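You operate a simulated robot arm through the tools that you are given. There is no shell and no other tool. Be economical: measure what you need, move in short steps, check, and stop when the job is done.

Carry out the task below with a simulated robot arm. There is one attempt and no reset: what you move stays moved.

## Task
The red patch has set: take its weight off, unclamp it and chalk its slate.
Fine: stand the weight in the middle of the table; use the yellow chalk holder and stand it back in the small wooden holder. A coat counts when it lies all over at full strength: go over it till it gets no stronger.

It is judged by the outcome, as a careful person would: the job done as asked, and still so three seconds after it is handed in. It fails if anything else is knocked over, pushed out of place, dropped, spilled or broken.

## Robot
A 6-joint arm with a two-finger parallel gripper, fixed in place. Base frame: the origin is at the foot of the arm, x ahead of it, y to its left, z up. Lengths are in cm, angles in rad, forces in N, time in s.
Its first joint turns from -2.897 to 2.897 rad. Payload 3.91 kg.
The tool frame sits at the grasp point between the pads (the TCP): z along the fingers, y along the line on which they close. The tips reach 3 cm beyond it. The gripper opens to 11 cm. The fingers are 2 cm wide and 1 cm thick; the gripper's body (4.8 by 11.2 cm) begins 5.5 cm behind the TCP.
Orientation is that of the tool frame in the base frame, as a unit quaternion [x, y, z, w]. With the fingers straight down and closing along the base's y, the tool's x points along the base's -x, its y along +y and its z along -z.

## Interface
- The arm moves only by the tool step_arm. Its argument "series" is a list of rows, each an object of numbers (a shift or turn left out is 0, a gripper value left out holds the last): "x", "y", "z": the shift along the tool's x, y, z in cm; "ax", "ay", "az": the turn, a rotation vector about the tool's x, y, z in rad; "grip": the finger opening in cm, from 0 to 11. In form: [{"x": .., "y": .., "z": .., "ax": .., "ay": .., "az": .., "grip": ..}, ...]. A call has 1 to 20 rows; each row shifts and turns the commanded pose from where the row before left it, along the tool's axes as they then stand. Each row takes 0.2 s and may step no farther than 5 cm and 0.15 rad from the row before; otherwise, or with a gripper value out of range, the whole call is refused. A pose out of reach is approached as far as the arm can. The call stops where the force on the tool passes 40 N (or 10 N more than at its start, if that is more) or the arm is blocked; 0.2 s more then pass. Each finger travels about 4.5 cm/s and halts on what it meets, pressing with about 36 N; the grip force reading is that of the motor and also rises with nothing between the fingers. The clock runs only during rows and for 0.2 s after the last one: add rows that do not move to give the fingers time. It gives the time, the measured TCP pose, the force on the tool (base axes), the opening and the grip force at its end, in the units of the frame above (readings bear some noise), with the torque about the TCP (base axes, N m) and any sound that the robot's microphone picked up, and new pictures: "pictures" is both (left out), scene, wrist or none.
- Cameras (640 x 400 px; columns grow to the right, rows downward): "scene" is fixed at [22.07, 50.02, 157.26]; the picture's right is [-0.83, -0.56, 0.00], its down [-0.42, 0.63, -0.65] and it looks along [0.36, -0.54, -0.76] (base axes); focal length 301 px, centre (320, 200). "wrist" rides on the gripper at [7.7, 0.7, -11.4] in the tool frame; the picture's right is [-0.09, 1.00, 0.00], its down [-0.80, -0.07, -0.59] and it looks along [-0.59, -0.05, 0.80] (tool axes); focal length 270 px, centre (320, 200). There is no depth. A picture from a camera that has moved, and an enlarged one, comes with that camera's place and axes in the base frame and with its lens.
- move_column(by): slides the trunk up (or, below 0, down) by that many cm; the arm rides with it, the base frame stays. It gives what a move gives, with no picture.
- inspect(camera, box): a new picture of the part [left, top, right, bottom] of that camera's present view, enlarged. The clock stands still meanwhile.
- hand_in(): hands the job in; it is judged then, once.

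Work in short steps. Places have to be worked out from the pictures, the camera data and where the tool is seen: move nearer, look again, correct. Check each grasp and each placing, and mend what went wrong. You have 120 turns and 200 pictures in all, those below and enlarged ones among them. Open the gripper and draw the arm clear of the work before you hand the job in, unless the task says otherwise; then end with one line.

The tools are called after "Request:" as a command line: name --argument value ..., lists and objects as JSON in quotes. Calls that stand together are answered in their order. step_arm: Moves the arm, as the interface text tells. Its arguments: {"type":"object","properties":{"series":{"type":"array","items":{"type":"object","properties":{"x":{"type":"number"},"y":{"type":"number"},"z":{"type":"number"},"ax":{"type":"number"},"ay":{"type":"number"},"az":{"type":"number"},"grip":{"type":"number"}}}},"pictures":{"type":"string","enum":["both","scene","wrist","none"]}},"required":["series"]} The other tools are called the same way: move_column (by) slides the trunk up or down; inspect (camera, box) takes an enlarged picture of a part of a camera's view; hand_in () hands the job in.

At the start:

```text
time: 0.0
eef_pos: [52.16, -18.61, 112.52]
tool_rot: [0.0, 1.0, 0.0, 0.0]
force: [-0.1, -0.3, -1.2]
moment: [-0.01, -0.02, 0.01]
gripper_width: 10.99
finger_force: 0.0
trunk travel left (down, up): [-50.0, 11.0]
```

scene: 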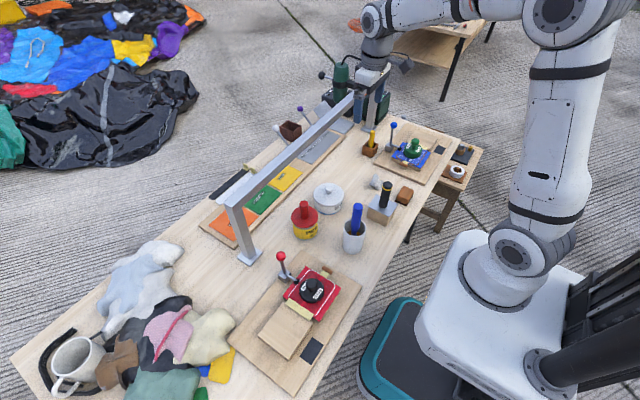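
wrist: 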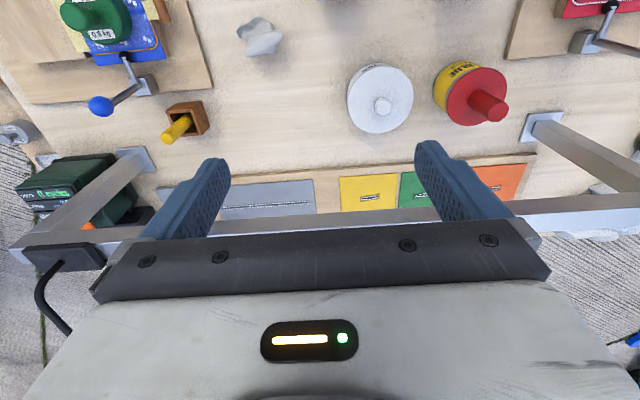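

I start by looking closely at the red patch and the other stations.

Request:
inspect --camera "scene" --box '[220, 230, 380, 400]'

Request:
inspect --camera "scene" --box '[280, 100, 480, 250]'

Request:
inspect --camera "scene" --box '[180, 50, 420, 250]'

```text
2.35 times, centred on (300, 315) of scene
camera zoom: at [22.07, 50.02, 157.26], right [-0.83, -0.56, 0.0], down [-0.42, 0.63, -0.65], along [0.36, -0.54, -0.76], focal length 708 px, centre (367, -71)
```

zoom: 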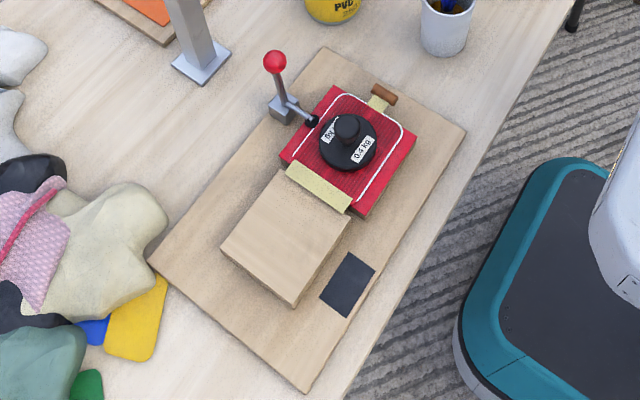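

```text
2.67 times, centred on (380, 175) of scene
camera zoom: at [22.07, 50.02, 157.26], right [-0.83, -0.56, 0.0], down [-0.42, 0.63, -0.65], along [0.36, -0.54, -0.76], focal length 802 px, centre (160, 267)
```

zoom: 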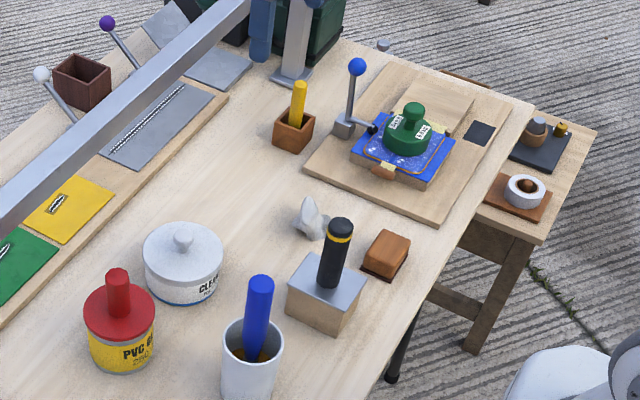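

```text
2.00 times, centred on (300, 150) of scene
camera zoom: at [22.07, 50.02, 157.26], right [-0.83, -0.56, 0.0], down [-0.42, 0.63, -0.65], along [0.36, -0.54, -0.76], focal length 602 px, centre (360, 300)
```

zoom: 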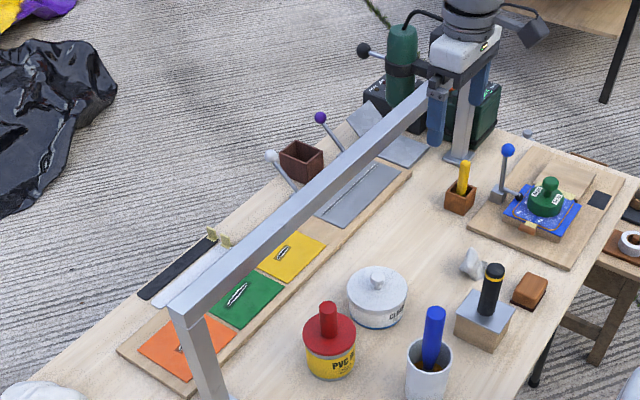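

Triangulating the pot, chalk and clamp across both cameras puts the table near z≈75, not 42, so I'll treat the height carefully. I move the arm to look at the red station.

Request:
step_arm --series '[{"x": 2, "y": 3.8, "z": 0.4}, {"x": 2, "y": 3.8, "z": 0.4}, {"x": 2, "y": 3.8, "z": 0.4}, {"x": 2, "y": 3.8, "z": 0.4}, {"x": 2, "y": 3.8, "z": 0.4}, {"x": 2, "y": 3.8, "z": 0.4}, {"x": 2, "y": 3.8, "z": 0.4}, {"x": 2, "y": 3.8, "z": 0.4}, {"x": 2, "y": 3.8, "z": 0.4}, {"x": 2, "y": 3.8, "z": 0.4}, {}, {}]'

```text
time: 2.6
eef_pos: [32.24, 19.32, 108.57]
tool_rot: [0.0, 1.0, 0.0, 0.0]
force: [-0.7, -0.5, -0.2]
moment: [-0.03, 0.0, 0.03]
gripper_width: 11.01
finger_force: 0.2
trunk travel left (down, up): [-50.0, 11.0]
camera wrist: at [24.33, 20.03, 120.09], right [0.09, 1.0, 0.0], down [0.8, -0.07, 0.59], along [0.59, -0.05, -0.8], focal length 270 px, centre (320, 200)
```

scene: 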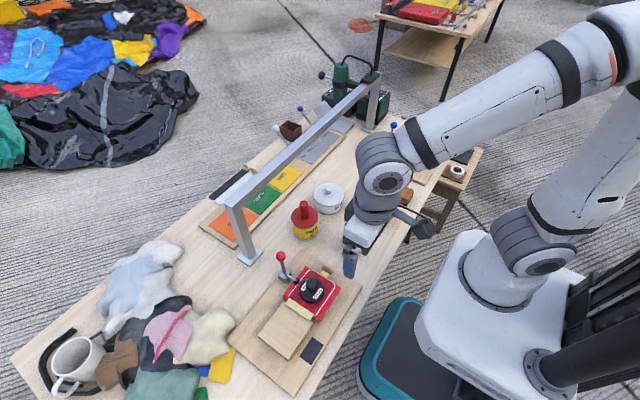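
wrist: 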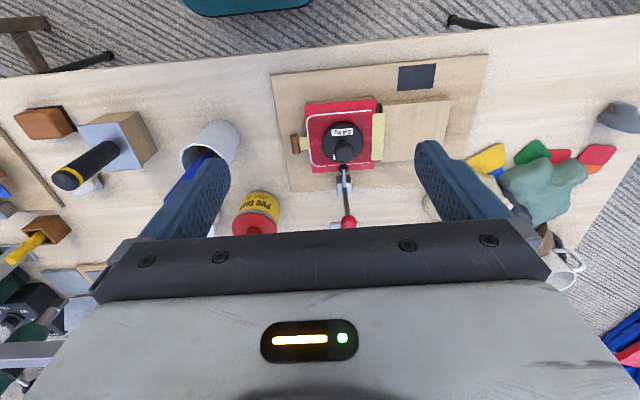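

Both views agree: the weight is near (43, 22, 79). Zooming in on the clamp and slate.

Request:
inspect --camera "wrist" --box '[260, 50, 500, 240]'

Request:
inspect --camera "scene" --box '[260, 240, 360, 320]'

```text
2.11 times, centred on (380, 145) of wrist
camera zoom: at [24.33, 20.03, 120.09], right [0.09, 1.0, 0.0], down [0.8, -0.07, 0.59], along [0.59, -0.05, -0.8], focal length 569 px, centre (194, 316)
```

zoom: 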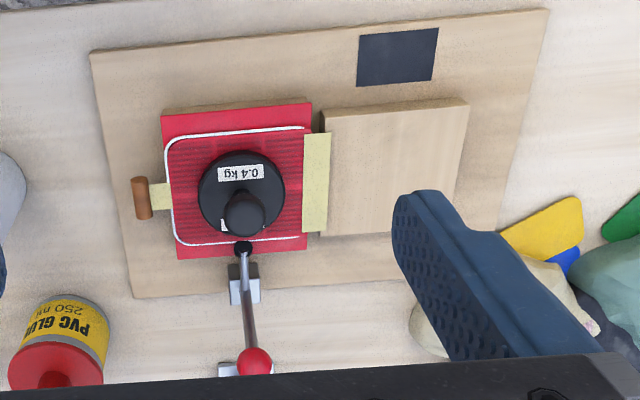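

```text
5.00 times, centred on (310, 280) of scene
camera zoom: at [22.07, 50.02, 157.26], right [-0.83, -0.56, 0.0], down [-0.42, 0.63, -0.65], along [0.36, -0.54, -0.76], focal length 1504 px, centre (370, -200)
```

zoom: 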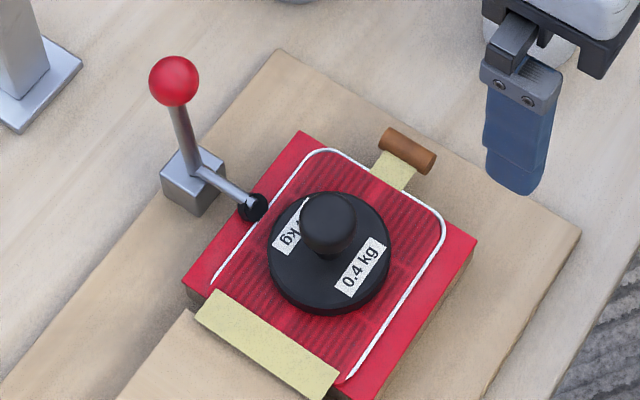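

The clamp lever stands upright at (53, 22), with its knob at z≈87 and its foot on the patch. The weight's knob is at (43.2, 22.2, 82). Before grasping it, I check the middle of the table for a free place.

Request:
step_arm --series '[{"x": 0.5, "y": -4, "z": -1}, {"x": 0.5, "y": -4, "z": -1}, {"x": 0.5, "y": -4, "z": -1}, {"x": 0.5, "y": -4, "z": -1}, {"x": 0.5, "y": -4, "z": -1}, {}]' --pictures "wrist"

```text
time: 4.0
eef_pos: [29.59, -0.8, 113.68]
tool_rot: [0.0, 1.0, 0.0, 0.0]
force: [-0.5, -0.9, 0.2]
moment: [-0.02, 0.0, 0.02]
gripper_width: 11.0
finger_force: 0.1
trunk travel left (down, up): [-50.0, 11.0]
camera wrist: at [21.81, -0.15, 125.11], right [0.09, 1.0, 0.0], down [0.8, -0.07, 0.59], along [0.59, -0.05, -0.8], focal length 270 px, centre (320, 200)
```

wrist: 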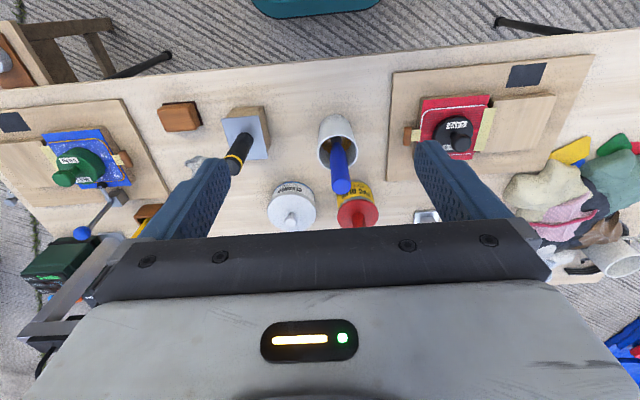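

There's a clear gap at about (47, -4.5) among the cup, the cleaner and the can, close to the table's middle. The weight is about 6.3 cm across, so it fits. I go above the weight's knob.

Request:
step_arm --series '[{"x": -2.3, "y": 3.85, "z": 1, "grip": 6}, {"x": -2.3, "y": 3.85, "z": 1}, {"x": -2.3, "y": 3.85, "z": 1}, {"x": -2.3, "y": 3.85, "z": 1}, {"x": -2.3, "y": 3.85, "z": 1}, {"x": -2.1, "y": 3.75, "z": 1}, {"z": 4}, {"z": 4}, {"z": 4}, {"z": 2}, {}]'

```text
time: 6.4
eef_pos: [43.15, 22.27, 93.48]
tool_rot: [0.0, 1.0, 0.0, 0.0]
force: [0.6, -0.4, 0.5]
moment: [-0.01, 0.0, -0.01]
gripper_width: 6.01
finger_force: 0.1
trunk travel left (down, up): [-50.0, 11.0]
camera wrist: at [35.44, 22.93, 105.05], right [0.09, 1.0, 0.0], down [0.8, -0.07, 0.59], along [0.59, -0.05, -0.8], focal length 270 px, centre (320, 200)
```

scene: 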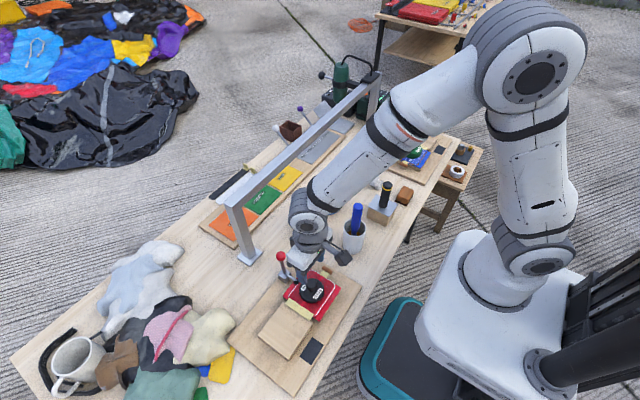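
wrist: 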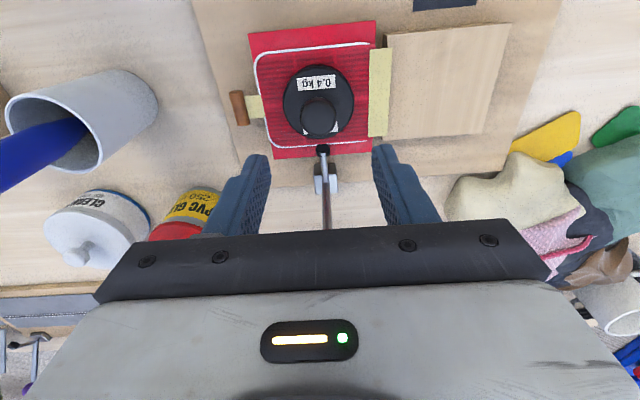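

The knob is at (43.5, 22.1), under the gripper. I descend with fingers open to about z=83.

Request:
step_arm --series '[{"x": -0.3, "z": 3}, {"z": 3}, {"z": 3}, {"z": 1.3}, {}]' --pictures "both"

Request:
inspect --camera "scene" --box '[260, 230, 360, 320]'

```text
time: 7.6
eef_pos: [43.59, 22.32, 83.32]
tool_rot: [0.0, 1.0, 0.0, 0.0]
force: [-0.3, -0.5, 0.8]
moment: [0.02, -0.01, 0.01]
gripper_width: 5.98
finger_force: 0.1
trunk travel left (down, up): [-50.0, 11.0]
camera wrist: at [35.73, 22.99, 94.82], right [0.09, 1.0, 0.0], down [0.8, -0.07, 0.59], along [0.59, -0.05, -0.8], focal length 270 px, centre (320, 200)
```

scene: 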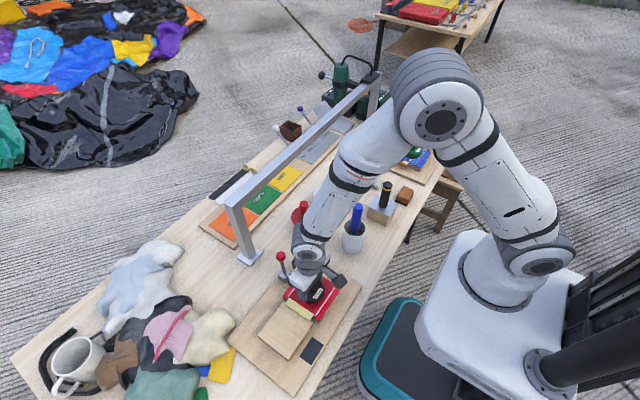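
wrist: 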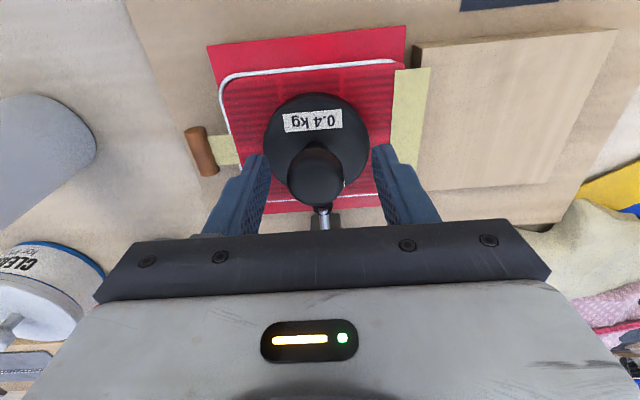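

```text
4.44 times, centred on (310, 275) of scene
camera zoom: at [22.07, 50.02, 157.26], right [-0.83, -0.56, 0.0], down [-0.42, 0.63, -0.65], along [0.36, -0.54, -0.76], focal length 1337 px, centre (364, -133)
```

zoom: 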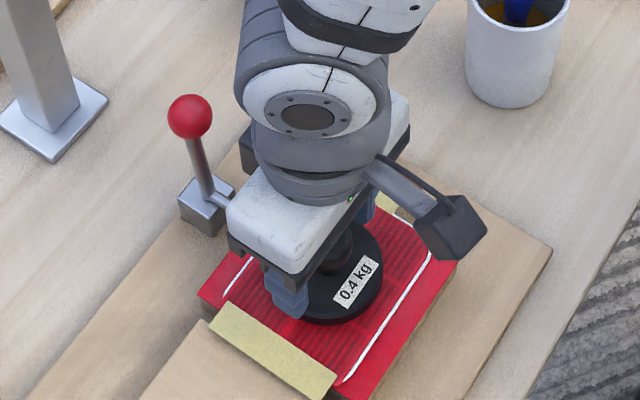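

The knob top is at about z=81, so I lower a little more and then close.

Request:
step_arm --series '[{"z": 0.7}, {"z": 0.7}, {}]' --pictures "wrist"

```text
time: 8.4
eef_pos: [43.6, 22.39, 82.13]
tool_rot: [0.0, 1.0, 0.0, 0.002]
force: [2.8, -1.2, 29.9]
moment: [-1.02, 0.06, 0.03]
gripper_width: 6.07
finger_force: 0.9
trunk travel left (down, up): [-50.0, 11.0]
camera wrist: at [35.71, 22.97, 93.62], right [0.09, 1.0, 0.0], down [0.8, -0.07, 0.6], along [0.6, -0.05, -0.8], focal length 270 px, centre (320, 200)
```

wrist: 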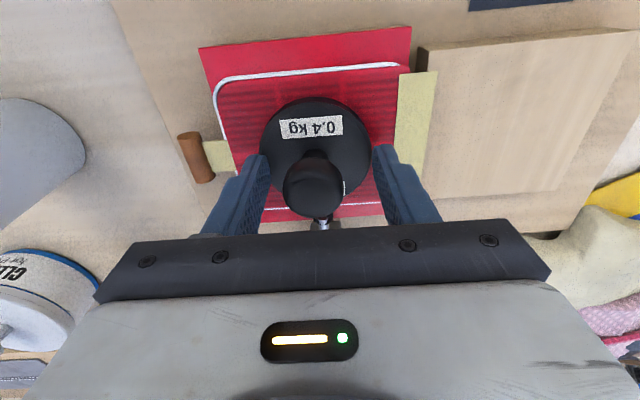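

The tips touched the disc (top at z≈79.1). I back off 0.6 and close on the knob.

Request:
step_arm --series '[{"z": -0.6}, {"z": 0, "grip": 1}, {}, {}, {}, {}]' --pictures "wrist"

```text
time: 9.8
eef_pos: [43.56, 22.36, 82.47]
tool_rot: [0.0, 1.0, 0.0, 0.0]
force: [0.3, -0.9, -0.9]
moment: [0.01, -0.01, 0.02]
gripper_width: 3.04
finger_force: 36.4
trunk travel left (down, up): [-50.0, 11.0]
camera wrist: at [35.79, 23.0, 94.01], right [0.09, 1.0, 0.0], down [0.8, -0.07, 0.59], along [0.59, -0.05, -0.8], focal length 270 px, centre (320, 200)
```

wrist: 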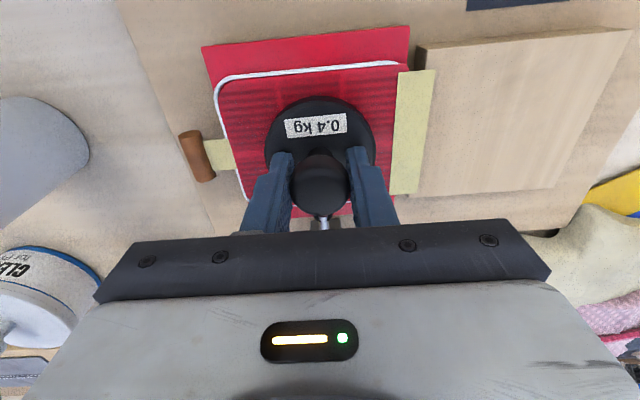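

Gripped at 3 cm. I lift straight up.

Request:
step_arm --series '[{"z": -1.5}, {"z": -3}, {"z": -4}, {"z": -4}, {"z": -4}, {"z": -4}, {}]' --pictures "both"

```text
time: 11.4
eef_pos: [43.45, 22.19, 102.96]
tool_rot: [0.0, 1.0, 0.001, 0.0]
force: [-0.9, 0.4, -0.5]
moment: [0.03, 0.01, -0.01]
gripper_width: 0.98
finger_force: 0.1
trunk travel left (down, up): [-50.0, 11.0]
camera wrist: at [35.76, 22.86, 114.53], right [0.09, 1.0, 0.0], down [0.8, -0.07, 0.59], along [0.59, -0.05, -0.8], focal length 270 px, centre (320, 200)
```

scene: 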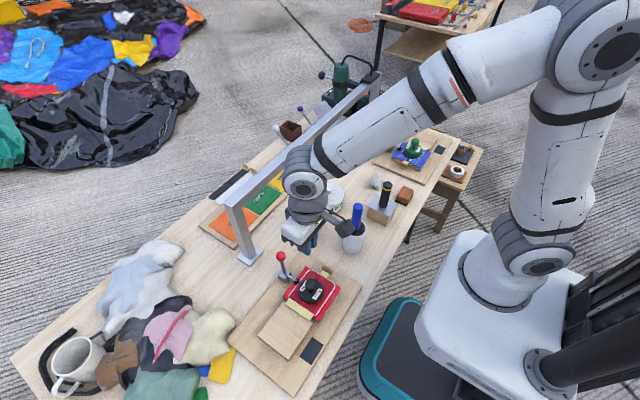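
wrist: 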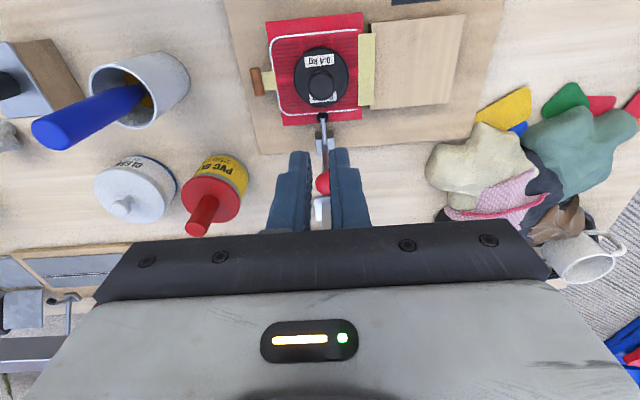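

The fingers slipped off the rounded knob; the weight seems still in place. I look at it closely for its shape.

Request:
inspect --camera "wrist" --box '[240, 10, 400, 130]'

Request:
inspect --camera "scene" --box '[280, 260, 350, 320]'

Request:
inspect --camera "scene" --box '[380, 120, 450, 180]'

```text
3.33 times, centred on (320, 70) of wrist
camera zoom: at [35.76, 22.86, 114.53], right [0.09, 1.0, 0.0], down [0.8, -0.07, 0.59], along [0.59, -0.05, -0.8], focal length 901 px, centre (320, 633)
```

zoom: 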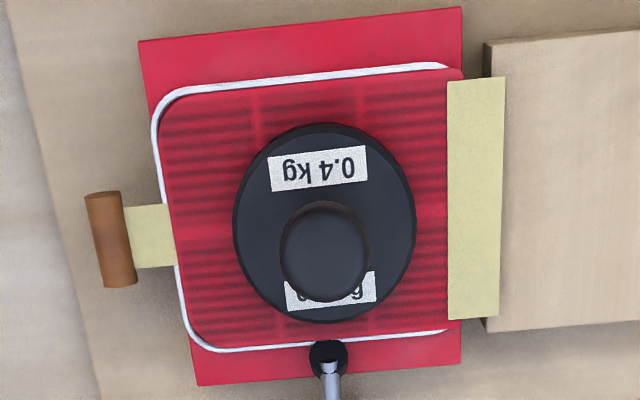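

```text
6.67 times, centred on (315, 290) of scene
camera zoom: at [22.07, 50.02, 157.26], right [-0.83, -0.56, 0.0], down [-0.42, 0.63, -0.65], along [0.36, -0.54, -0.76], focal length 2006 px, centre (353, -400)
```

zoom: 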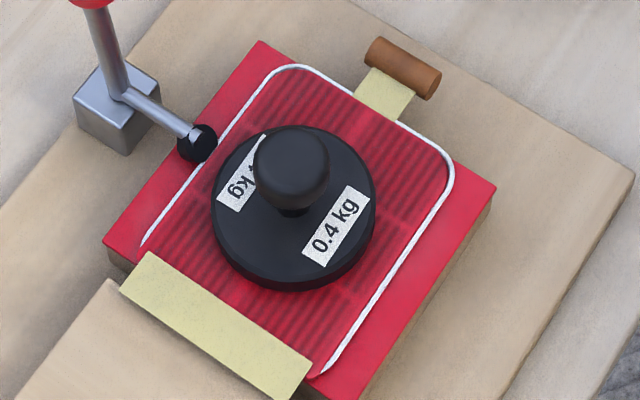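

```text
6.67 times, centred on (415, 150) of scene
camera zoom: at [22.07, 50.02, 157.26], right [-0.83, -0.56, 0.0], down [-0.42, 0.63, -0.65], along [0.36, -0.54, -0.76], focal length 2006 px, centre (-313, 533)
```

zoom: 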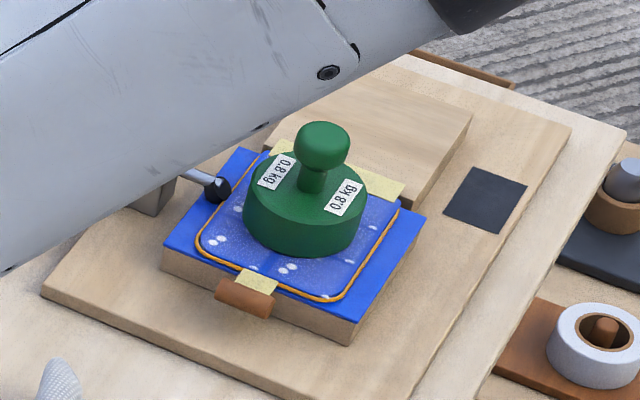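

The knob is a mushroom head about 3 cm wide, centred 2.5 cm above the disc. I retry deeper with a narrower opening and then lift slowly.

Request:
step_arm --series '[{"z": 4, "grip": 4.6}, {"z": 4}, {"z": 4}, {"z": 4}, {"z": 4}, {}]' --pictures "none"

Request:
step_arm --series '[{"z": 0.3}, {"z": 0.2}, {"z": 0.1}, {"z": 0.1}, {}]' --pictures "wrist"

```text
time: 12.8
eef_pos: [43.56, 22.39, 82.92]
tool_rot: [0.0, 1.0, 0.0, 0.0]
force: [0.3, 0.6, 0.2]
moment: [0.0, -0.02, 0.02]
gripper_width: 4.61
finger_force: 0.0
trunk travel left (down, up): [-50.0, 11.0]
```

```text
time: 14.0
eef_pos: [43.52, 22.24, 82.38]
tool_rot: [0.0, 1.0, 0.0, 0.0]
force: [-0.2, -1.2, 1.1]
moment: [0.08, 0.02, 0.0]
gripper_width: 4.59
finger_force: 0.1
trunk travel left (down, up): [-50.0, 11.0]
camera wrist: at [35.84, 22.96, 93.82], right [0.09, 1.0, 0.0], down [0.8, -0.07, 0.59], along [0.59, -0.05, -0.8], focal length 270 px, centre (320, 200)
```

wrist: 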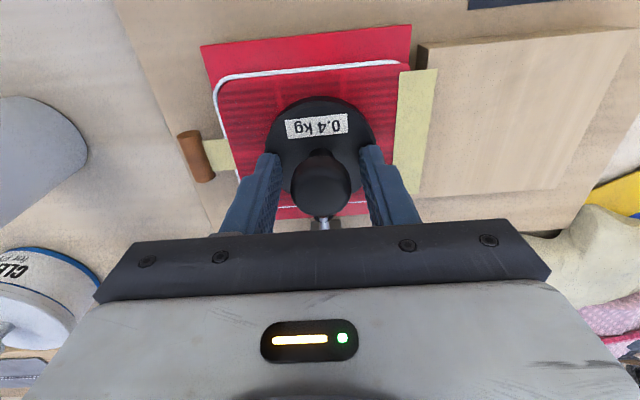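

Light contact at 82.4. I close and lift very slowly, checking the grip.

Request:
step_arm --series '[{"grip": 1}, {}, {}, {}, {}, {"z": -0.2}, {"z": -0.2}, {"z": -0.3}, {}]' --pictures "wrist"

```text
time: 16.0
eef_pos: [43.61, 22.26, 82.92]
tool_rot: [0.001, 1.0, 0.001, 0.0]
force: [-0.8, 0.6, -3.9]
moment: [-0.01, 0.0, 0.0]
gripper_width: 3.01
finger_force: 35.7
trunk travel left (down, up): [-50.0, 11.0]
camera wrist: at [35.82, 22.98, 94.49], right [0.09, 1.0, 0.0], down [0.8, -0.07, 0.59], along [0.59, -0.05, -0.8], focal length 270 px, centre (320, 200)
```

wrist: 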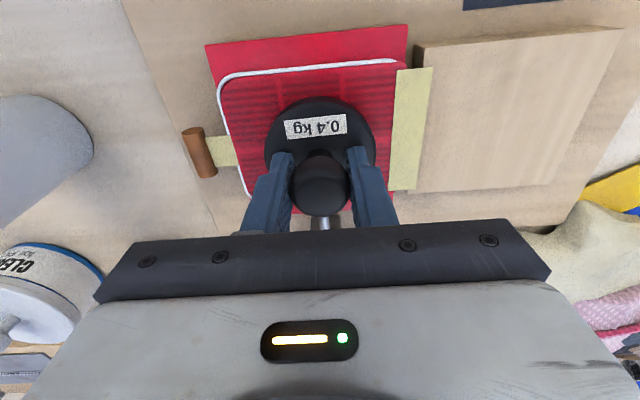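

The reading shows -3.9 N, so the weight hangs from the gripper. I continue gently.

Request:
step_arm --series '[{"z": -0.3}, {"z": -0.5}, {"z": -0.7}, {"z": -0.7}, {}]' --pictures "wrist"

```text
time: 17.2
eef_pos: [43.51, 22.34, 85.24]
tool_rot: [0.0, 1.0, 0.0, 0.0]
force: [-0.6, -1.3, -4.1]
moment: [-0.02, 0.01, -0.02]
gripper_width: 3.01
finger_force: 35.8
trunk travel left (down, up): [-50.0, 11.0]
camera wrist: at [35.79, 23.0, 96.74], right [0.09, 1.0, 0.0], down [0.8, -0.07, 0.59], along [0.59, -0.05, -0.8], focal length 270 px, centre (320, 200)
```

wrist: 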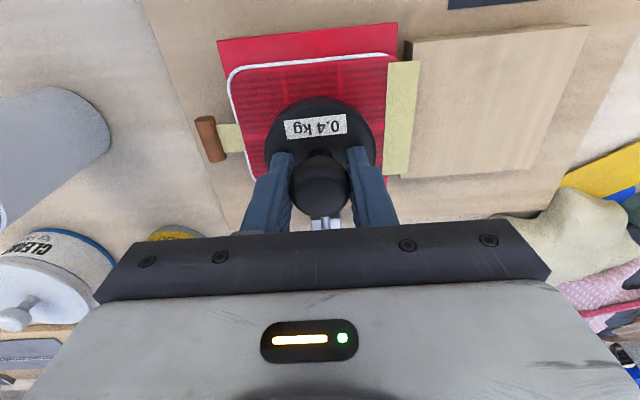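

Holding well. I lift on to z≈101 at moderate speed.

Request:
step_arm --series '[{"z": -1}, {"z": -1.3}, {"z": -1.5}, {"z": -1.5}, {"z": -1.5}, {"z": -1.5}, {"z": -1.5}, {"z": -1.5}, {"z": -1.5}, {"z": -1.5}, {"z": -1}, {"z": -0.5}, {}]' --pictures "wrist"

```text
time: 20.0
eef_pos: [43.56, 22.29, 101.06]
tool_rot: [0.0, 1.0, -0.001, 0.0]
force: [0.0, -0.2, -3.8]
moment: [0.0, 0.0, -0.02]
gripper_width: 2.98
finger_force: 36.2
trunk travel left (down, up): [-50.0, 11.0]
camera wrist: at [35.82, 23.0, 112.54], right [0.09, 1.0, 0.0], down [0.8, -0.07, 0.59], along [0.59, -0.05, -0.8], focal length 270 px, centre (320, 200)
```

wrist: 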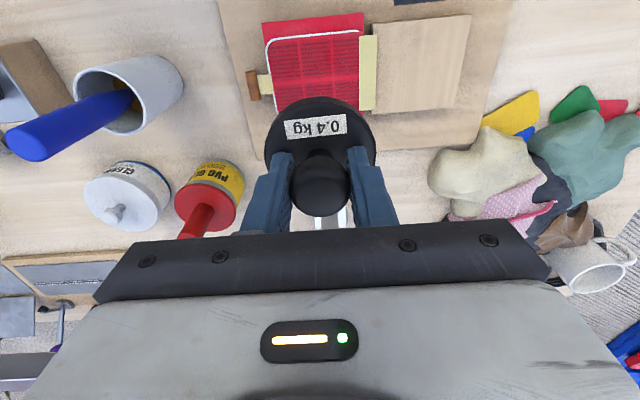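

I have refined the places: can (57.6, 5), cleaner (57.6, -10), cup (42, 2). The target becomes (49.3, -3.9). I carry the weight there high up, then yaw the hand 60° to keep the wrist camera clear of the blue brush.

Request:
step_arm --series '[{"x": -0.2, "y": -1}, {"x": -0.45, "y": -2}, {"x": -0.45, "y": -2}, {"x": -0.45, "y": -2}, {"x": -0.45, "y": -2}, {"x": -0.45, "y": -2}, {"x": -0.45, "y": -2}, {"x": -0.45, "y": -2}, {"x": -0.45, "y": -2}, {"x": -0.45, "y": -2}, {"x": -0.45, "y": -2}, {"x": -0.45, "y": -2}, {"x": -0.4, "y": -2}, {"x": -0.2, "y": -1.2}, {}]' --pictures "none"

Request:
step_arm --series '[{"az": -0.1}, {"az": -0.1}, {"az": -0.1}, {"az": -0.1}, {"az": -0.1}, {"az": -0.1}, {"az": -0.1}, {"az": -0.1}, {"az": -0.1}, {"az": -0.1}, {}]' --pictures "both"

```text
time: 23.2
eef_pos: [49.35, -3.78, 100.94]
tool_rot: [0.0, 1.0, -0.001, -0.001]
force: [-0.1, -0.1, -4.2]
moment: [0.02, -0.04, -0.03]
gripper_width: 3.0
finger_force: 36.2
trunk travel left (down, up): [-50.0, 11.0]
```

```text
time: 25.6
eef_pos: [49.24, -3.95, 101.0]
tool_rot: [-0.479, 0.878, 0.0, 0.001]
force: [0.4, 0.9, -4.2]
moment: [0.0, -0.03, 0.0]
gripper_width: 2.98
finger_force: 36.2
trunk travel left (down, up): [-50.0, 11.0]
camera wrist: at [44.52, -10.01, 112.54], right [-0.79, 0.61, 0.0], down [0.49, 0.64, 0.59], along [0.36, 0.47, -0.8], focal length 270 px, centre (320, 200)
```

scene: 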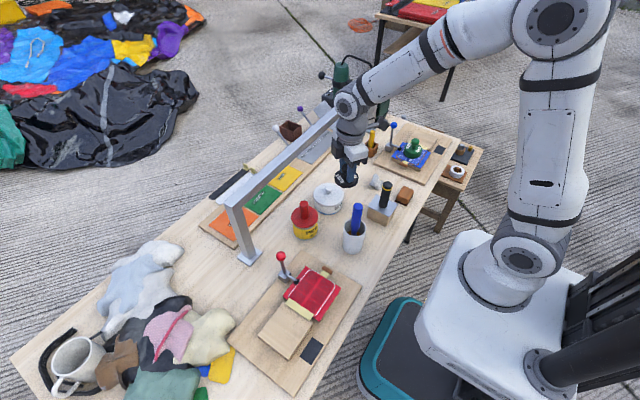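
wrist: 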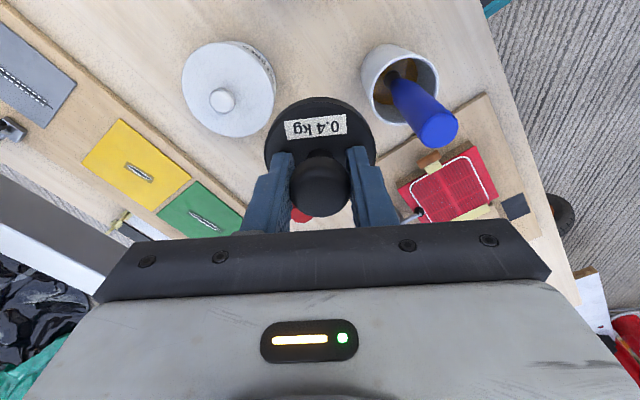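

Clearances to the cup and cleaner are about 1–2 cm. I shift 1.2 cm toward (50.5, -2.8) to even them out, and descend partway.

Request:
step_arm --series '[{"x": -0.8, "y": -0.2}, {"x": -0.77, "y": -0.22}, {"z": 1}, {"z": 1.5}, {"z": 1.5}, {"z": 1.5}, {"z": 1.5}, {"z": 1.5}, {"z": 1.5}, {"z": 1}, {"z": 0.5}, {}]' --pictures "both"

Request:
inspect --camera "scene" --box '[280, 140, 400, 260]'

```text
time: 28.2
eef_pos: [50.55, -2.77, 89.41]
tool_rot: [-0.479, 0.878, 0.0, 0.001]
force: [0.3, 0.2, -3.2]
moment: [0.0, 0.02, 0.02]
gripper_width: 2.96
finger_force: 36.1
trunk travel left (down, up): [-50.0, 11.0]
camera wrist: at [45.73, -8.89, 101.02], right [-0.79, 0.61, 0.0], down [0.49, 0.64, 0.59], along [0.36, 0.47, -0.8], focal length 270 px, centre (320, 200)
```

scene: 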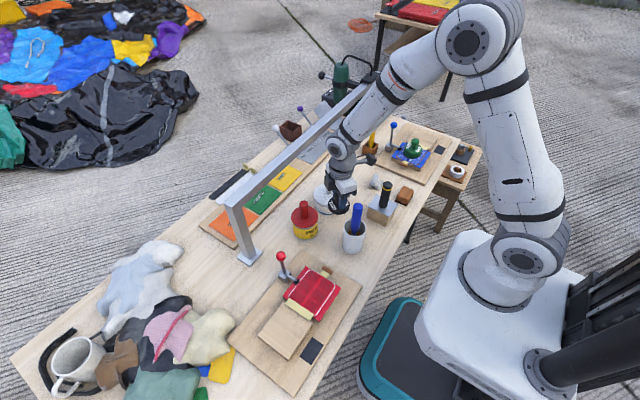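
wrist: 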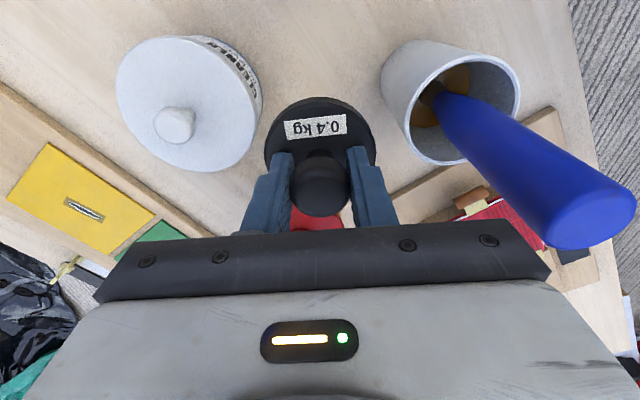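

```text
3.33 times, centred on (340, 200) of scene
camera zoom: at [22.07, 50.02, 157.26], right [-0.83, -0.56, 0.0], down [-0.42, 0.63, -0.65], along [0.36, -0.54, -0.76], focal length 1003 px, centre (253, 200)
```

zoom: 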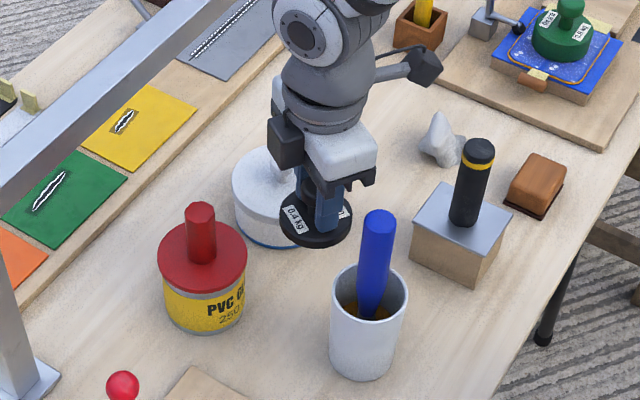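

Clearances are good all round. I descend slowly to near the table.

Request:
step_arm --series '[{"z": 1}, {"z": 1.5}, {"z": 1.5}, {"z": 1.5}, {"z": 1}, {"z": 0.7}, {}]' --pictures "wrist"

Request:
inspect --camera "scene" --box '[280, 160, 400, 260]'

```text
time: 29.8
eef_pos: [50.48, -2.76, 82.3]
tool_rot: [-0.48, 0.877, 0.001, 0.0]
force: [0.2, -0.4, -4.0]
moment: [0.01, -0.01, 0.0]
gripper_width: 2.99
finger_force: 36.3
trunk travel left (down, up): [-50.0, 11.0]
camera wrist: at [45.71, -8.91, 93.79], right [-0.79, 0.61, 0.0], down [0.49, 0.64, 0.59], along [0.36, 0.47, -0.8], focal length 270 px, centre (320, 200)
```

wrist: 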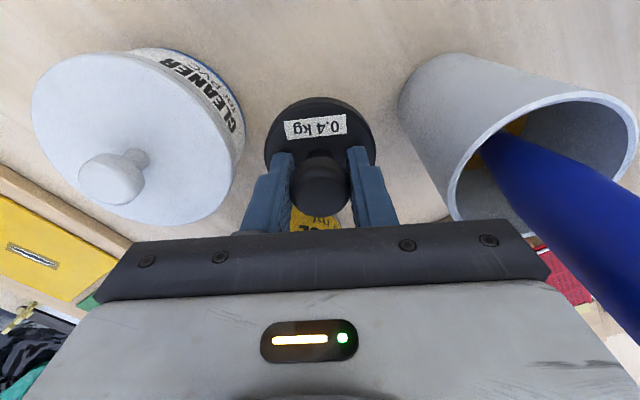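

```text
4.00 times, centred on (340, 210) of scene
camera zoom: at [22.07, 50.02, 157.26], right [-0.83, -0.56, 0.0], down [-0.42, 0.63, -0.65], along [0.36, -0.54, -0.76], focal length 1204 px, centre (240, 160)
```

zoom: 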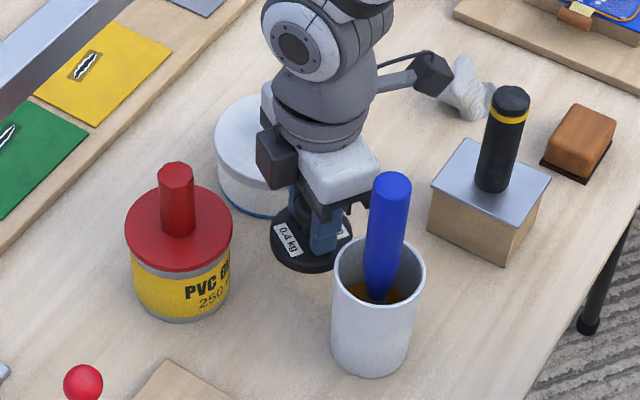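

All clear. I lower in small steps until the table takes the weight.

Request:
step_arm --series '[{"z": 0.5}, {"z": 0.5}, {"z": 0.5}, {"z": 0.3}, {}]' --pictures "none"

Request:
inspect --camera "scene" --box '[310, 180, 390, 240]'

```text
time: 31.0
eef_pos: [50.54, -2.72, 80.47]
tool_rot: [-0.48, 0.877, 0.001, -0.001]
force: [0.9, 0.6, -3.4]
moment: [-0.02, -0.03, -0.01]
gripper_width: 2.98
finger_force: 35.6
trunk travel left (down, up): [-50.0, 11.0]
```

```text
6.67 times, centred on (350, 210) of scene
camera zoom: at [22.07, 50.02, 157.26], right [-0.83, -0.56, 0.0], down [-0.42, 0.63, -0.65], along [0.36, -0.54, -0.76], focal length 2006 px, centre (120, 133)
```

zoom: 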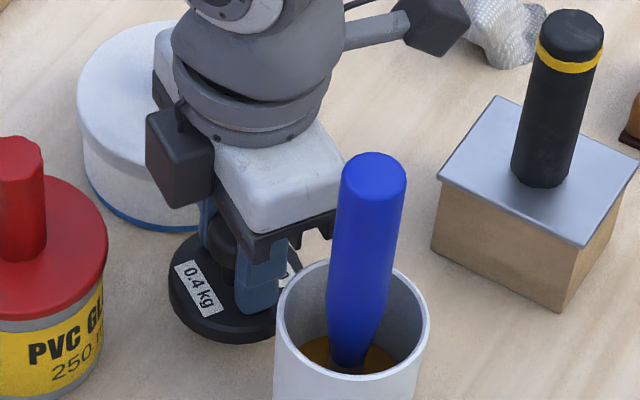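

Not down yet; I keep lowering in 0.25 cm steps.

Request:
step_arm --series '[{"z": 0.3}, {"z": 0.3}, {"z": 0.3}, {}]' --pictures "none"

```text
time: 32.0
eef_pos: [50.51, -2.77, 79.6]
tool_rot: [-0.48, 0.877, 0.001, -0.001]
force: [-0.3, -0.1, -3.7]
moment: [0.02, 0.03, 0.0]
gripper_width: 2.98
finger_force: 35.8
trunk travel left (down, up): [-50.0, 11.0]
```

Request:
step_arm --series '[{"z": 0.25}, {"z": 0.25}, {}]' --pictures "none"

Request:
step_arm --series '[{"z": 0.2}, {"z": 0.2}, {}]' --pictures "none"

```text
time: 32.8
eef_pos: [50.55, -2.87, 78.96]
tool_rot: [-0.48, 0.877, 0.0, 0.0]
force: [0.4, 0.9, -3.3]
moment: [0.01, -0.01, 0.04]
gripper_width: 3.01
finger_force: 36.2
trunk travel left (down, up): [-50.0, 11.0]
```

```text
time: 33.6
eef_pos: [50.6, -2.82, 79.0]
tool_rot: [-0.479, 0.878, -0.001, 0.002]
force: [3.2, -7.9, 41.8]
moment: [1.1, 2.75, 0.38]
gripper_width: 2.99
finger_force: 36.4
trunk travel left (down, up): [-50.0, 11.0]
```

42 N came with a moment whose lever points toward the cup, so the gripper body is probably resting on the cup's rim. I raise and look.

Request:
step_arm --series '[{"z": -0.5}, {"z": -0.7}, {}]' --pictures "wrist"

Request:
inspect --camera "scene" --box '[300, 170, 400, 260]'

```text
time: 34.4
eef_pos: [50.44, -2.71, 79.76]
tool_rot: [-0.479, 0.878, 0.001, 0.0]
force: [0.1, 0.9, -4.5]
moment: [0.01, 0.0, -0.03]
gripper_width: 2.99
finger_force: 35.5
trunk travel left (down, up): [-50.0, 11.0]
camera wrist: at [45.68, -8.91, 91.33], right [-0.79, 0.61, 0.0], down [0.49, 0.64, 0.59], along [0.36, 0.47, -0.8], focal length 270 px, centre (320, 200)
```

wrist: 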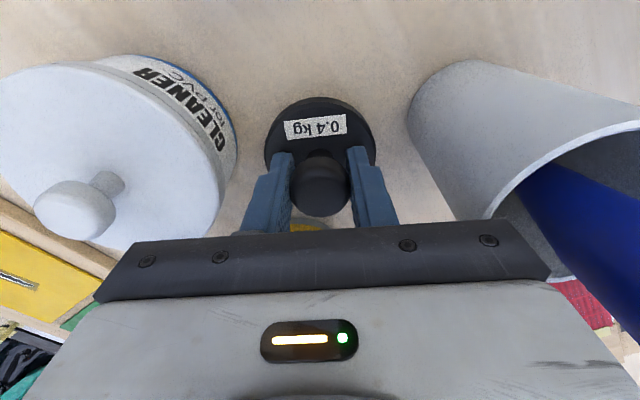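

```text
4.44 times, centred on (350, 215) of scene
camera zoom: at [22.07, 50.02, 157.26], right [-0.83, -0.56, 0.0], down [-0.42, 0.63, -0.65], along [0.36, -0.54, -0.76], focal length 1337 px, centre (187, 133)
```

zoom: 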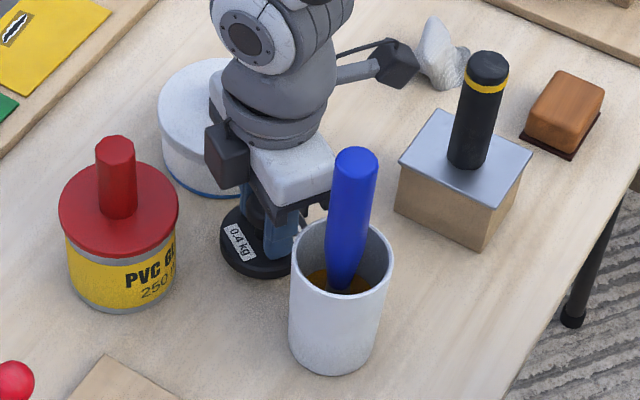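

The cup is unmoved. I raise 2 cm, yaw back to about 15° so the body's long side misses the cup, and shift 0.5 cm in +x.

Request:
step_arm --series '[{"z": -1}, {"z": -1}, {"az": 0.1}, {"az": 0.1}, {"az": 0.1}, {"az": 0.1}, {"az": 0.1}, {"az": 0.1}, {"az": 0.1}, {"az": 0.04}, {"x": -0.5, "y": -0.13}, {}]' --pictures "wrist"

Request:
inspect --camera "scene" --box '[300, 170, 400, 260]'

```text
time: 37.0
eef_pos: [51.02, -2.67, 82.04]
tool_rot: [-0.129, 0.992, 0.0, 0.001]
force: [-0.6, 0.4, -3.5]
moment: [-0.01, 0.02, -0.02]
gripper_width: 3.02
finger_force: 36.2
trunk travel left (down, up): [-50.0, 11.0]
camera wrist: at [43.36, -4.14, 93.43], right [-0.17, 0.99, 0.0], down [0.79, 0.14, 0.59], along [0.59, 0.1, -0.8], focal length 270 px, centre (320, 200)
```

wrist: 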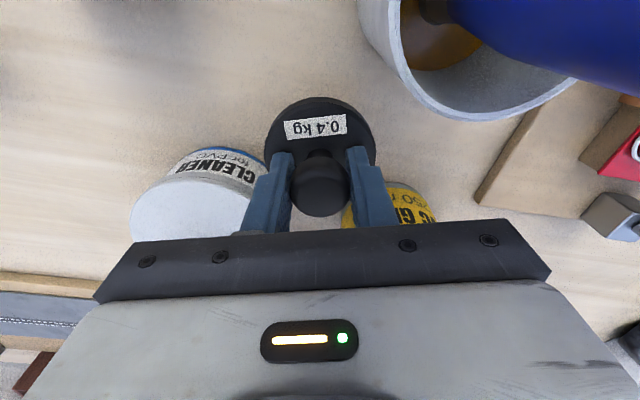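

```text
4.44 times, centred on (350, 215) of scene
camera zoom: at [22.07, 50.02, 157.26], right [-0.83, -0.56, 0.0], down [-0.42, 0.63, -0.65], along [0.36, -0.54, -0.76], focal length 1337 px, centre (187, 133)
```

zoom: 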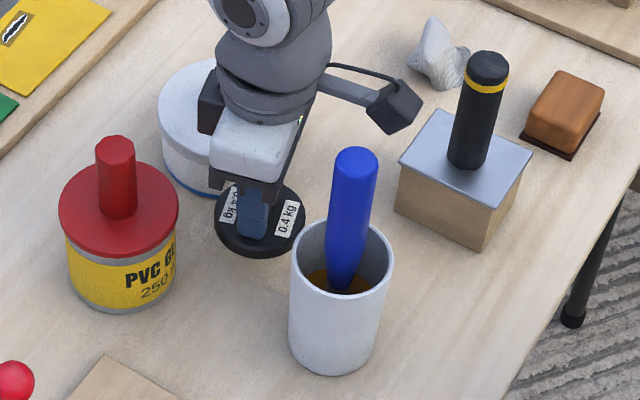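

Clear of both cup and brush now. I descend again slowly.

Request:
step_arm --series '[{"z": 0.6}, {"z": 0.6}, {"z": 0.6}, {"z": 0.6}, {"z": 0.4}, {}]' --pictures "none"

Request:
step_arm --series '[{"z": 0.2}, {"z": 0.2}, {}]' --pictures "wrist"

```text
time: 38.4
eef_pos: [51.08, -2.85, 79.02]
tool_rot: [-0.13, 0.991, 0.001, -0.001]
force: [0.0, -0.5, -3.7]
moment: [-0.02, -0.01, 0.0]
gripper_width: 2.99
finger_force: 36.1
trunk travel left (down, up): [-50.0, 11.0]
```

```text
time: 39.2
eef_pos: [51.07, -2.78, 78.68]
tool_rot: [-0.13, 0.992, 0.0, 0.0]
force: [0.8, -0.2, -3.5]
moment: [0.03, 0.01, 0.0]
gripper_width: 3.02
finger_force: 35.9
trunk travel left (down, up): [-50.0, 11.0]
camera wrist: at [43.37, -4.11, 90.25], right [-0.17, 0.99, 0.0], down [0.79, 0.14, 0.59], along [0.59, 0.1, -0.8], focal length 270 px, centre (320, 200)
```

wrist: 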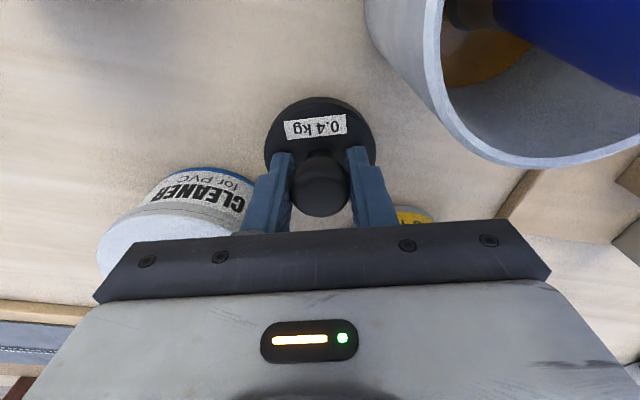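

Request:
step_arm --series '[{"z": 0.2}, {"z": 0.2}, {}]' --pictures "none"

Request:
step_arm --series '[{"z": 0.15}, {"z": 0.15}, {}]' --pictures "none"

Request:
inspect --camera "scene" --box '[310, 180, 390, 240]'

```text
time: 40.0
eef_pos: [51.12, -2.79, 78.46]
tool_rot: [-0.129, 0.992, 0.0, 0.001]
force: [-0.4, 0.0, 8.4]
moment: [-0.07, 0.31, 0.01]
gripper_width: 3.0
finger_force: 35.9
trunk travel left (down, up): [-50.0, 11.0]
```

```text
time: 40.6
eef_pos: [50.98, -2.8, 78.45]
tool_rot: [-0.13, 0.992, 0.0, 0.003]
force: [-6.8, 2.0, 27.0]
moment: [0.17, 1.1, -0.06]
gripper_width: 2.99
finger_force: 35.7
trunk travel left (down, up): [-50.0, 11.0]
stopped in row 3: the force on the tool passed its limit (the readings are from after the stop); the commanded pose is now the measured one
```

```text
6.67 times, centred on (350, 210) of scene
camera zoom: at [22.07, 50.02, 157.26], right [-0.83, -0.56, 0.0], down [-0.42, 0.63, -0.65], along [0.36, -0.54, -0.76], focal length 2006 px, centre (120, 133)
```

zoom: 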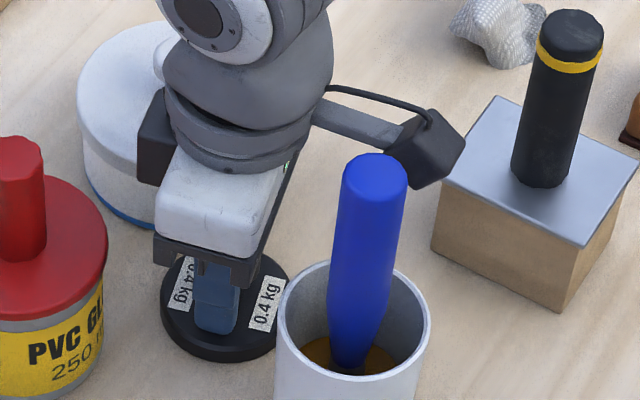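

The disc is on the table (contact at 78.5 with the lever inside its rim). I ease off slightly and open.

Request:
step_arm --series '[{"z": -0.1}, {"grip": 4.6}, {}, {}, {}]' --pictures "none"

Request:
step_arm --series '[{"z": -0.5}, {"z": -1}, {"z": -2}, {"z": -3}, {"z": -4}, {"z": -4}, {"z": -4}, {}]' --pictures "both"

```text
time: 41.8
eef_pos: [51.15, -2.87, 78.35]
tool_rot: [-0.129, 0.992, 0.0, 0.004]
force: [6.0, -9.2, 26.7]
moment: [-0.04, 0.14, 0.05]
gripper_width: 4.14
finger_force: 0.0
trunk travel left (down, up): [-50.0, 11.0]
```

```text
time: 43.6
eef_pos: [50.93, -2.87, 96.93]
tool_rot: [-0.13, 0.991, 0.0, 0.002]
force: [0.2, 0.2, 0.0]
moment: [-0.03, 0.0, -0.02]
gripper_width: 4.6
finger_force: 0.0
trunk travel left (down, up): [-50.0, 11.0]
camera wrist: at [43.26, -4.09, 108.32], right [-0.17, 0.99, 0.0], down [0.79, 0.14, 0.6], along [0.59, 0.1, -0.8], focal length 270 px, centre (320, 200)
```

scene: 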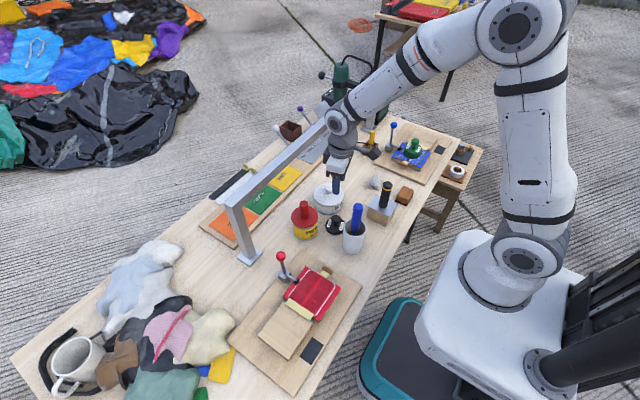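
wrist: 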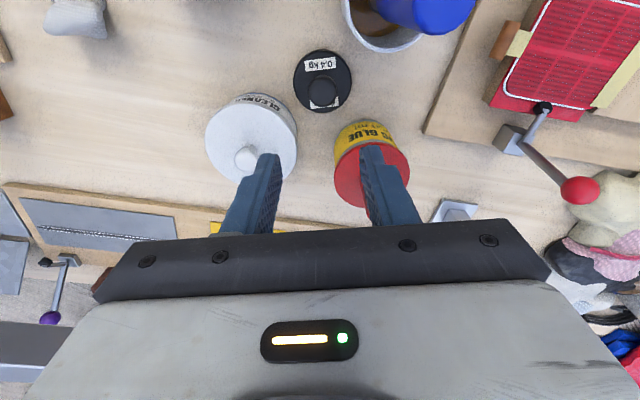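

The weight stands between the pots. Next is the clamp. I reset the yaw, move behind the lever, and tilt the hand 0.5 rad so it can swing the knob forward while staying clear of the gantry.

Request:
step_arm --series '[{"az": 0.13, "z": -1}, {"az": 0.13, "z": -1}, {"x": 2, "y": 3.5}, {"x": 2, "y": 3.5}, {"x": 2, "y": 3.5}, {"x": 1, "y": 3.5}, {"y": 3.5}, {"y": 3.5}, {"y": 4}, {"ay": -0.13}, {"ay": -0.13}, {"ay": -0.13}, {"ay": -0.13}, {}]' --pictures "both"

```text
time: 46.6
eef_pos: [44.13, 22.26, 98.71]
tool_rot: [0.0, 0.966, 0.0, 0.259]
force: [0.5, 0.4, 1.0]
moment: [0.03, -0.02, 0.04]
gripper_width: 4.6
finger_force: 0.1
trunk travel left (down, up): [-50.0, 11.0]
camera wrist: at [31.61, 22.88, 104.91], right [0.08, 1.0, 0.04], down [0.4, -0.07, 0.92], along [0.92, -0.05, -0.4], focal length 270 px, centre (320, 200)
```

scene: 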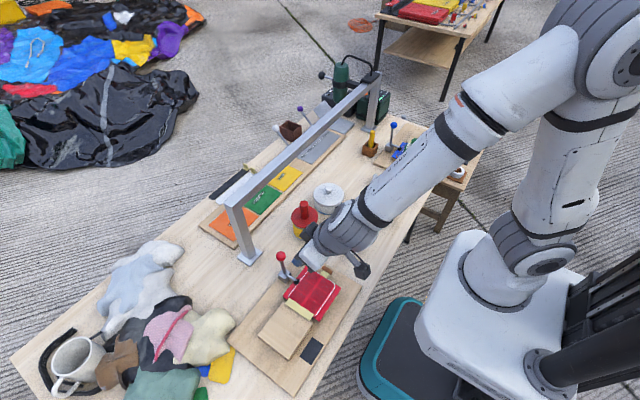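
wrist: 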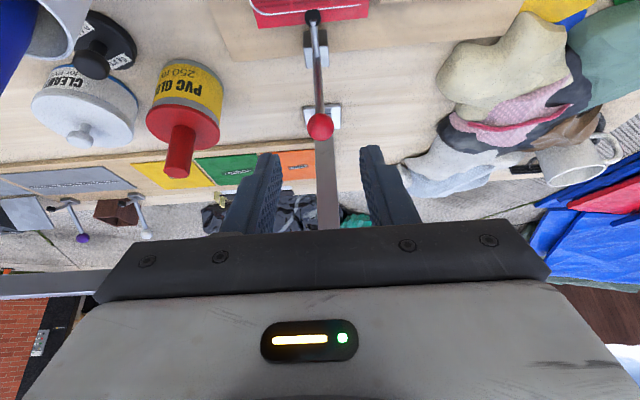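

The knob appears at (53.3, 22.1, 87.6). I approach it along the tool axis.

Request:
step_arm --series '[{"x": -2.4}, {"z": 3}, {"z": 3}, {"z": 3}, {"z": 2}, {}]' --pictures "wrist"

Request:
inspect --camera "scene" --box '[250, 210, 350, 300]'

```text
time: 48.0
eef_pos: [51.71, 22.15, 90.48]
tool_rot: [0.0, 0.966, -0.001, 0.259]
force: [-0.5, 0.4, 0.3]
moment: [0.0, 0.01, 0.04]
gripper_width: 4.6
finger_force: 0.0
trunk travel left (down, up): [-50.0, 11.0]
camera wrist: at [39.27, 22.79, 96.59], right [0.08, 1.0, 0.04], down [0.4, -0.07, 0.92], along [0.92, -0.05, -0.4], focal length 270 px, centre (320, 200)
```

wrist: 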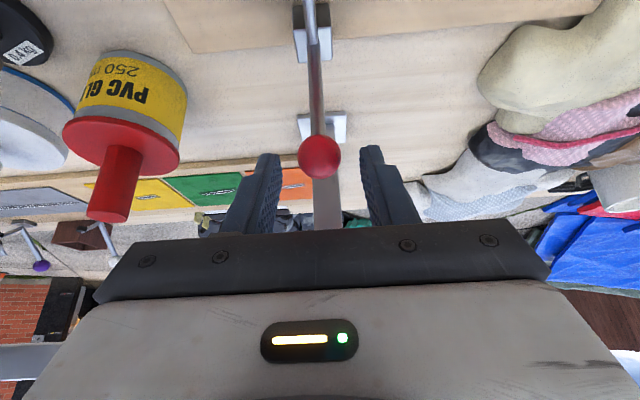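

```text
4.44 times, centred on (300, 255) of scene
camera zoom: at [22.07, 50.02, 157.26], right [-0.83, -0.56, 0.0], down [-0.42, 0.63, -0.65], along [0.36, -0.54, -0.76], focal length 1337 px, centre (409, -44)
```

zoom: 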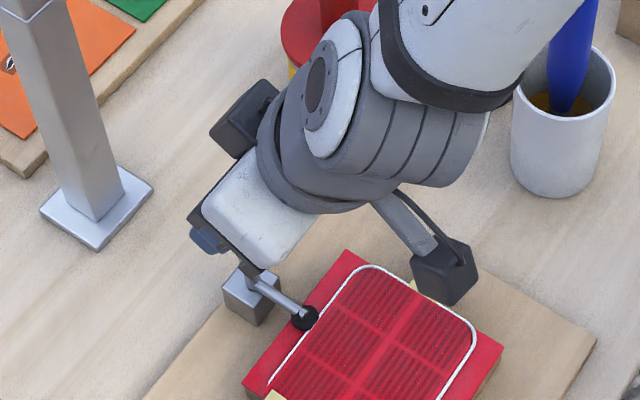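

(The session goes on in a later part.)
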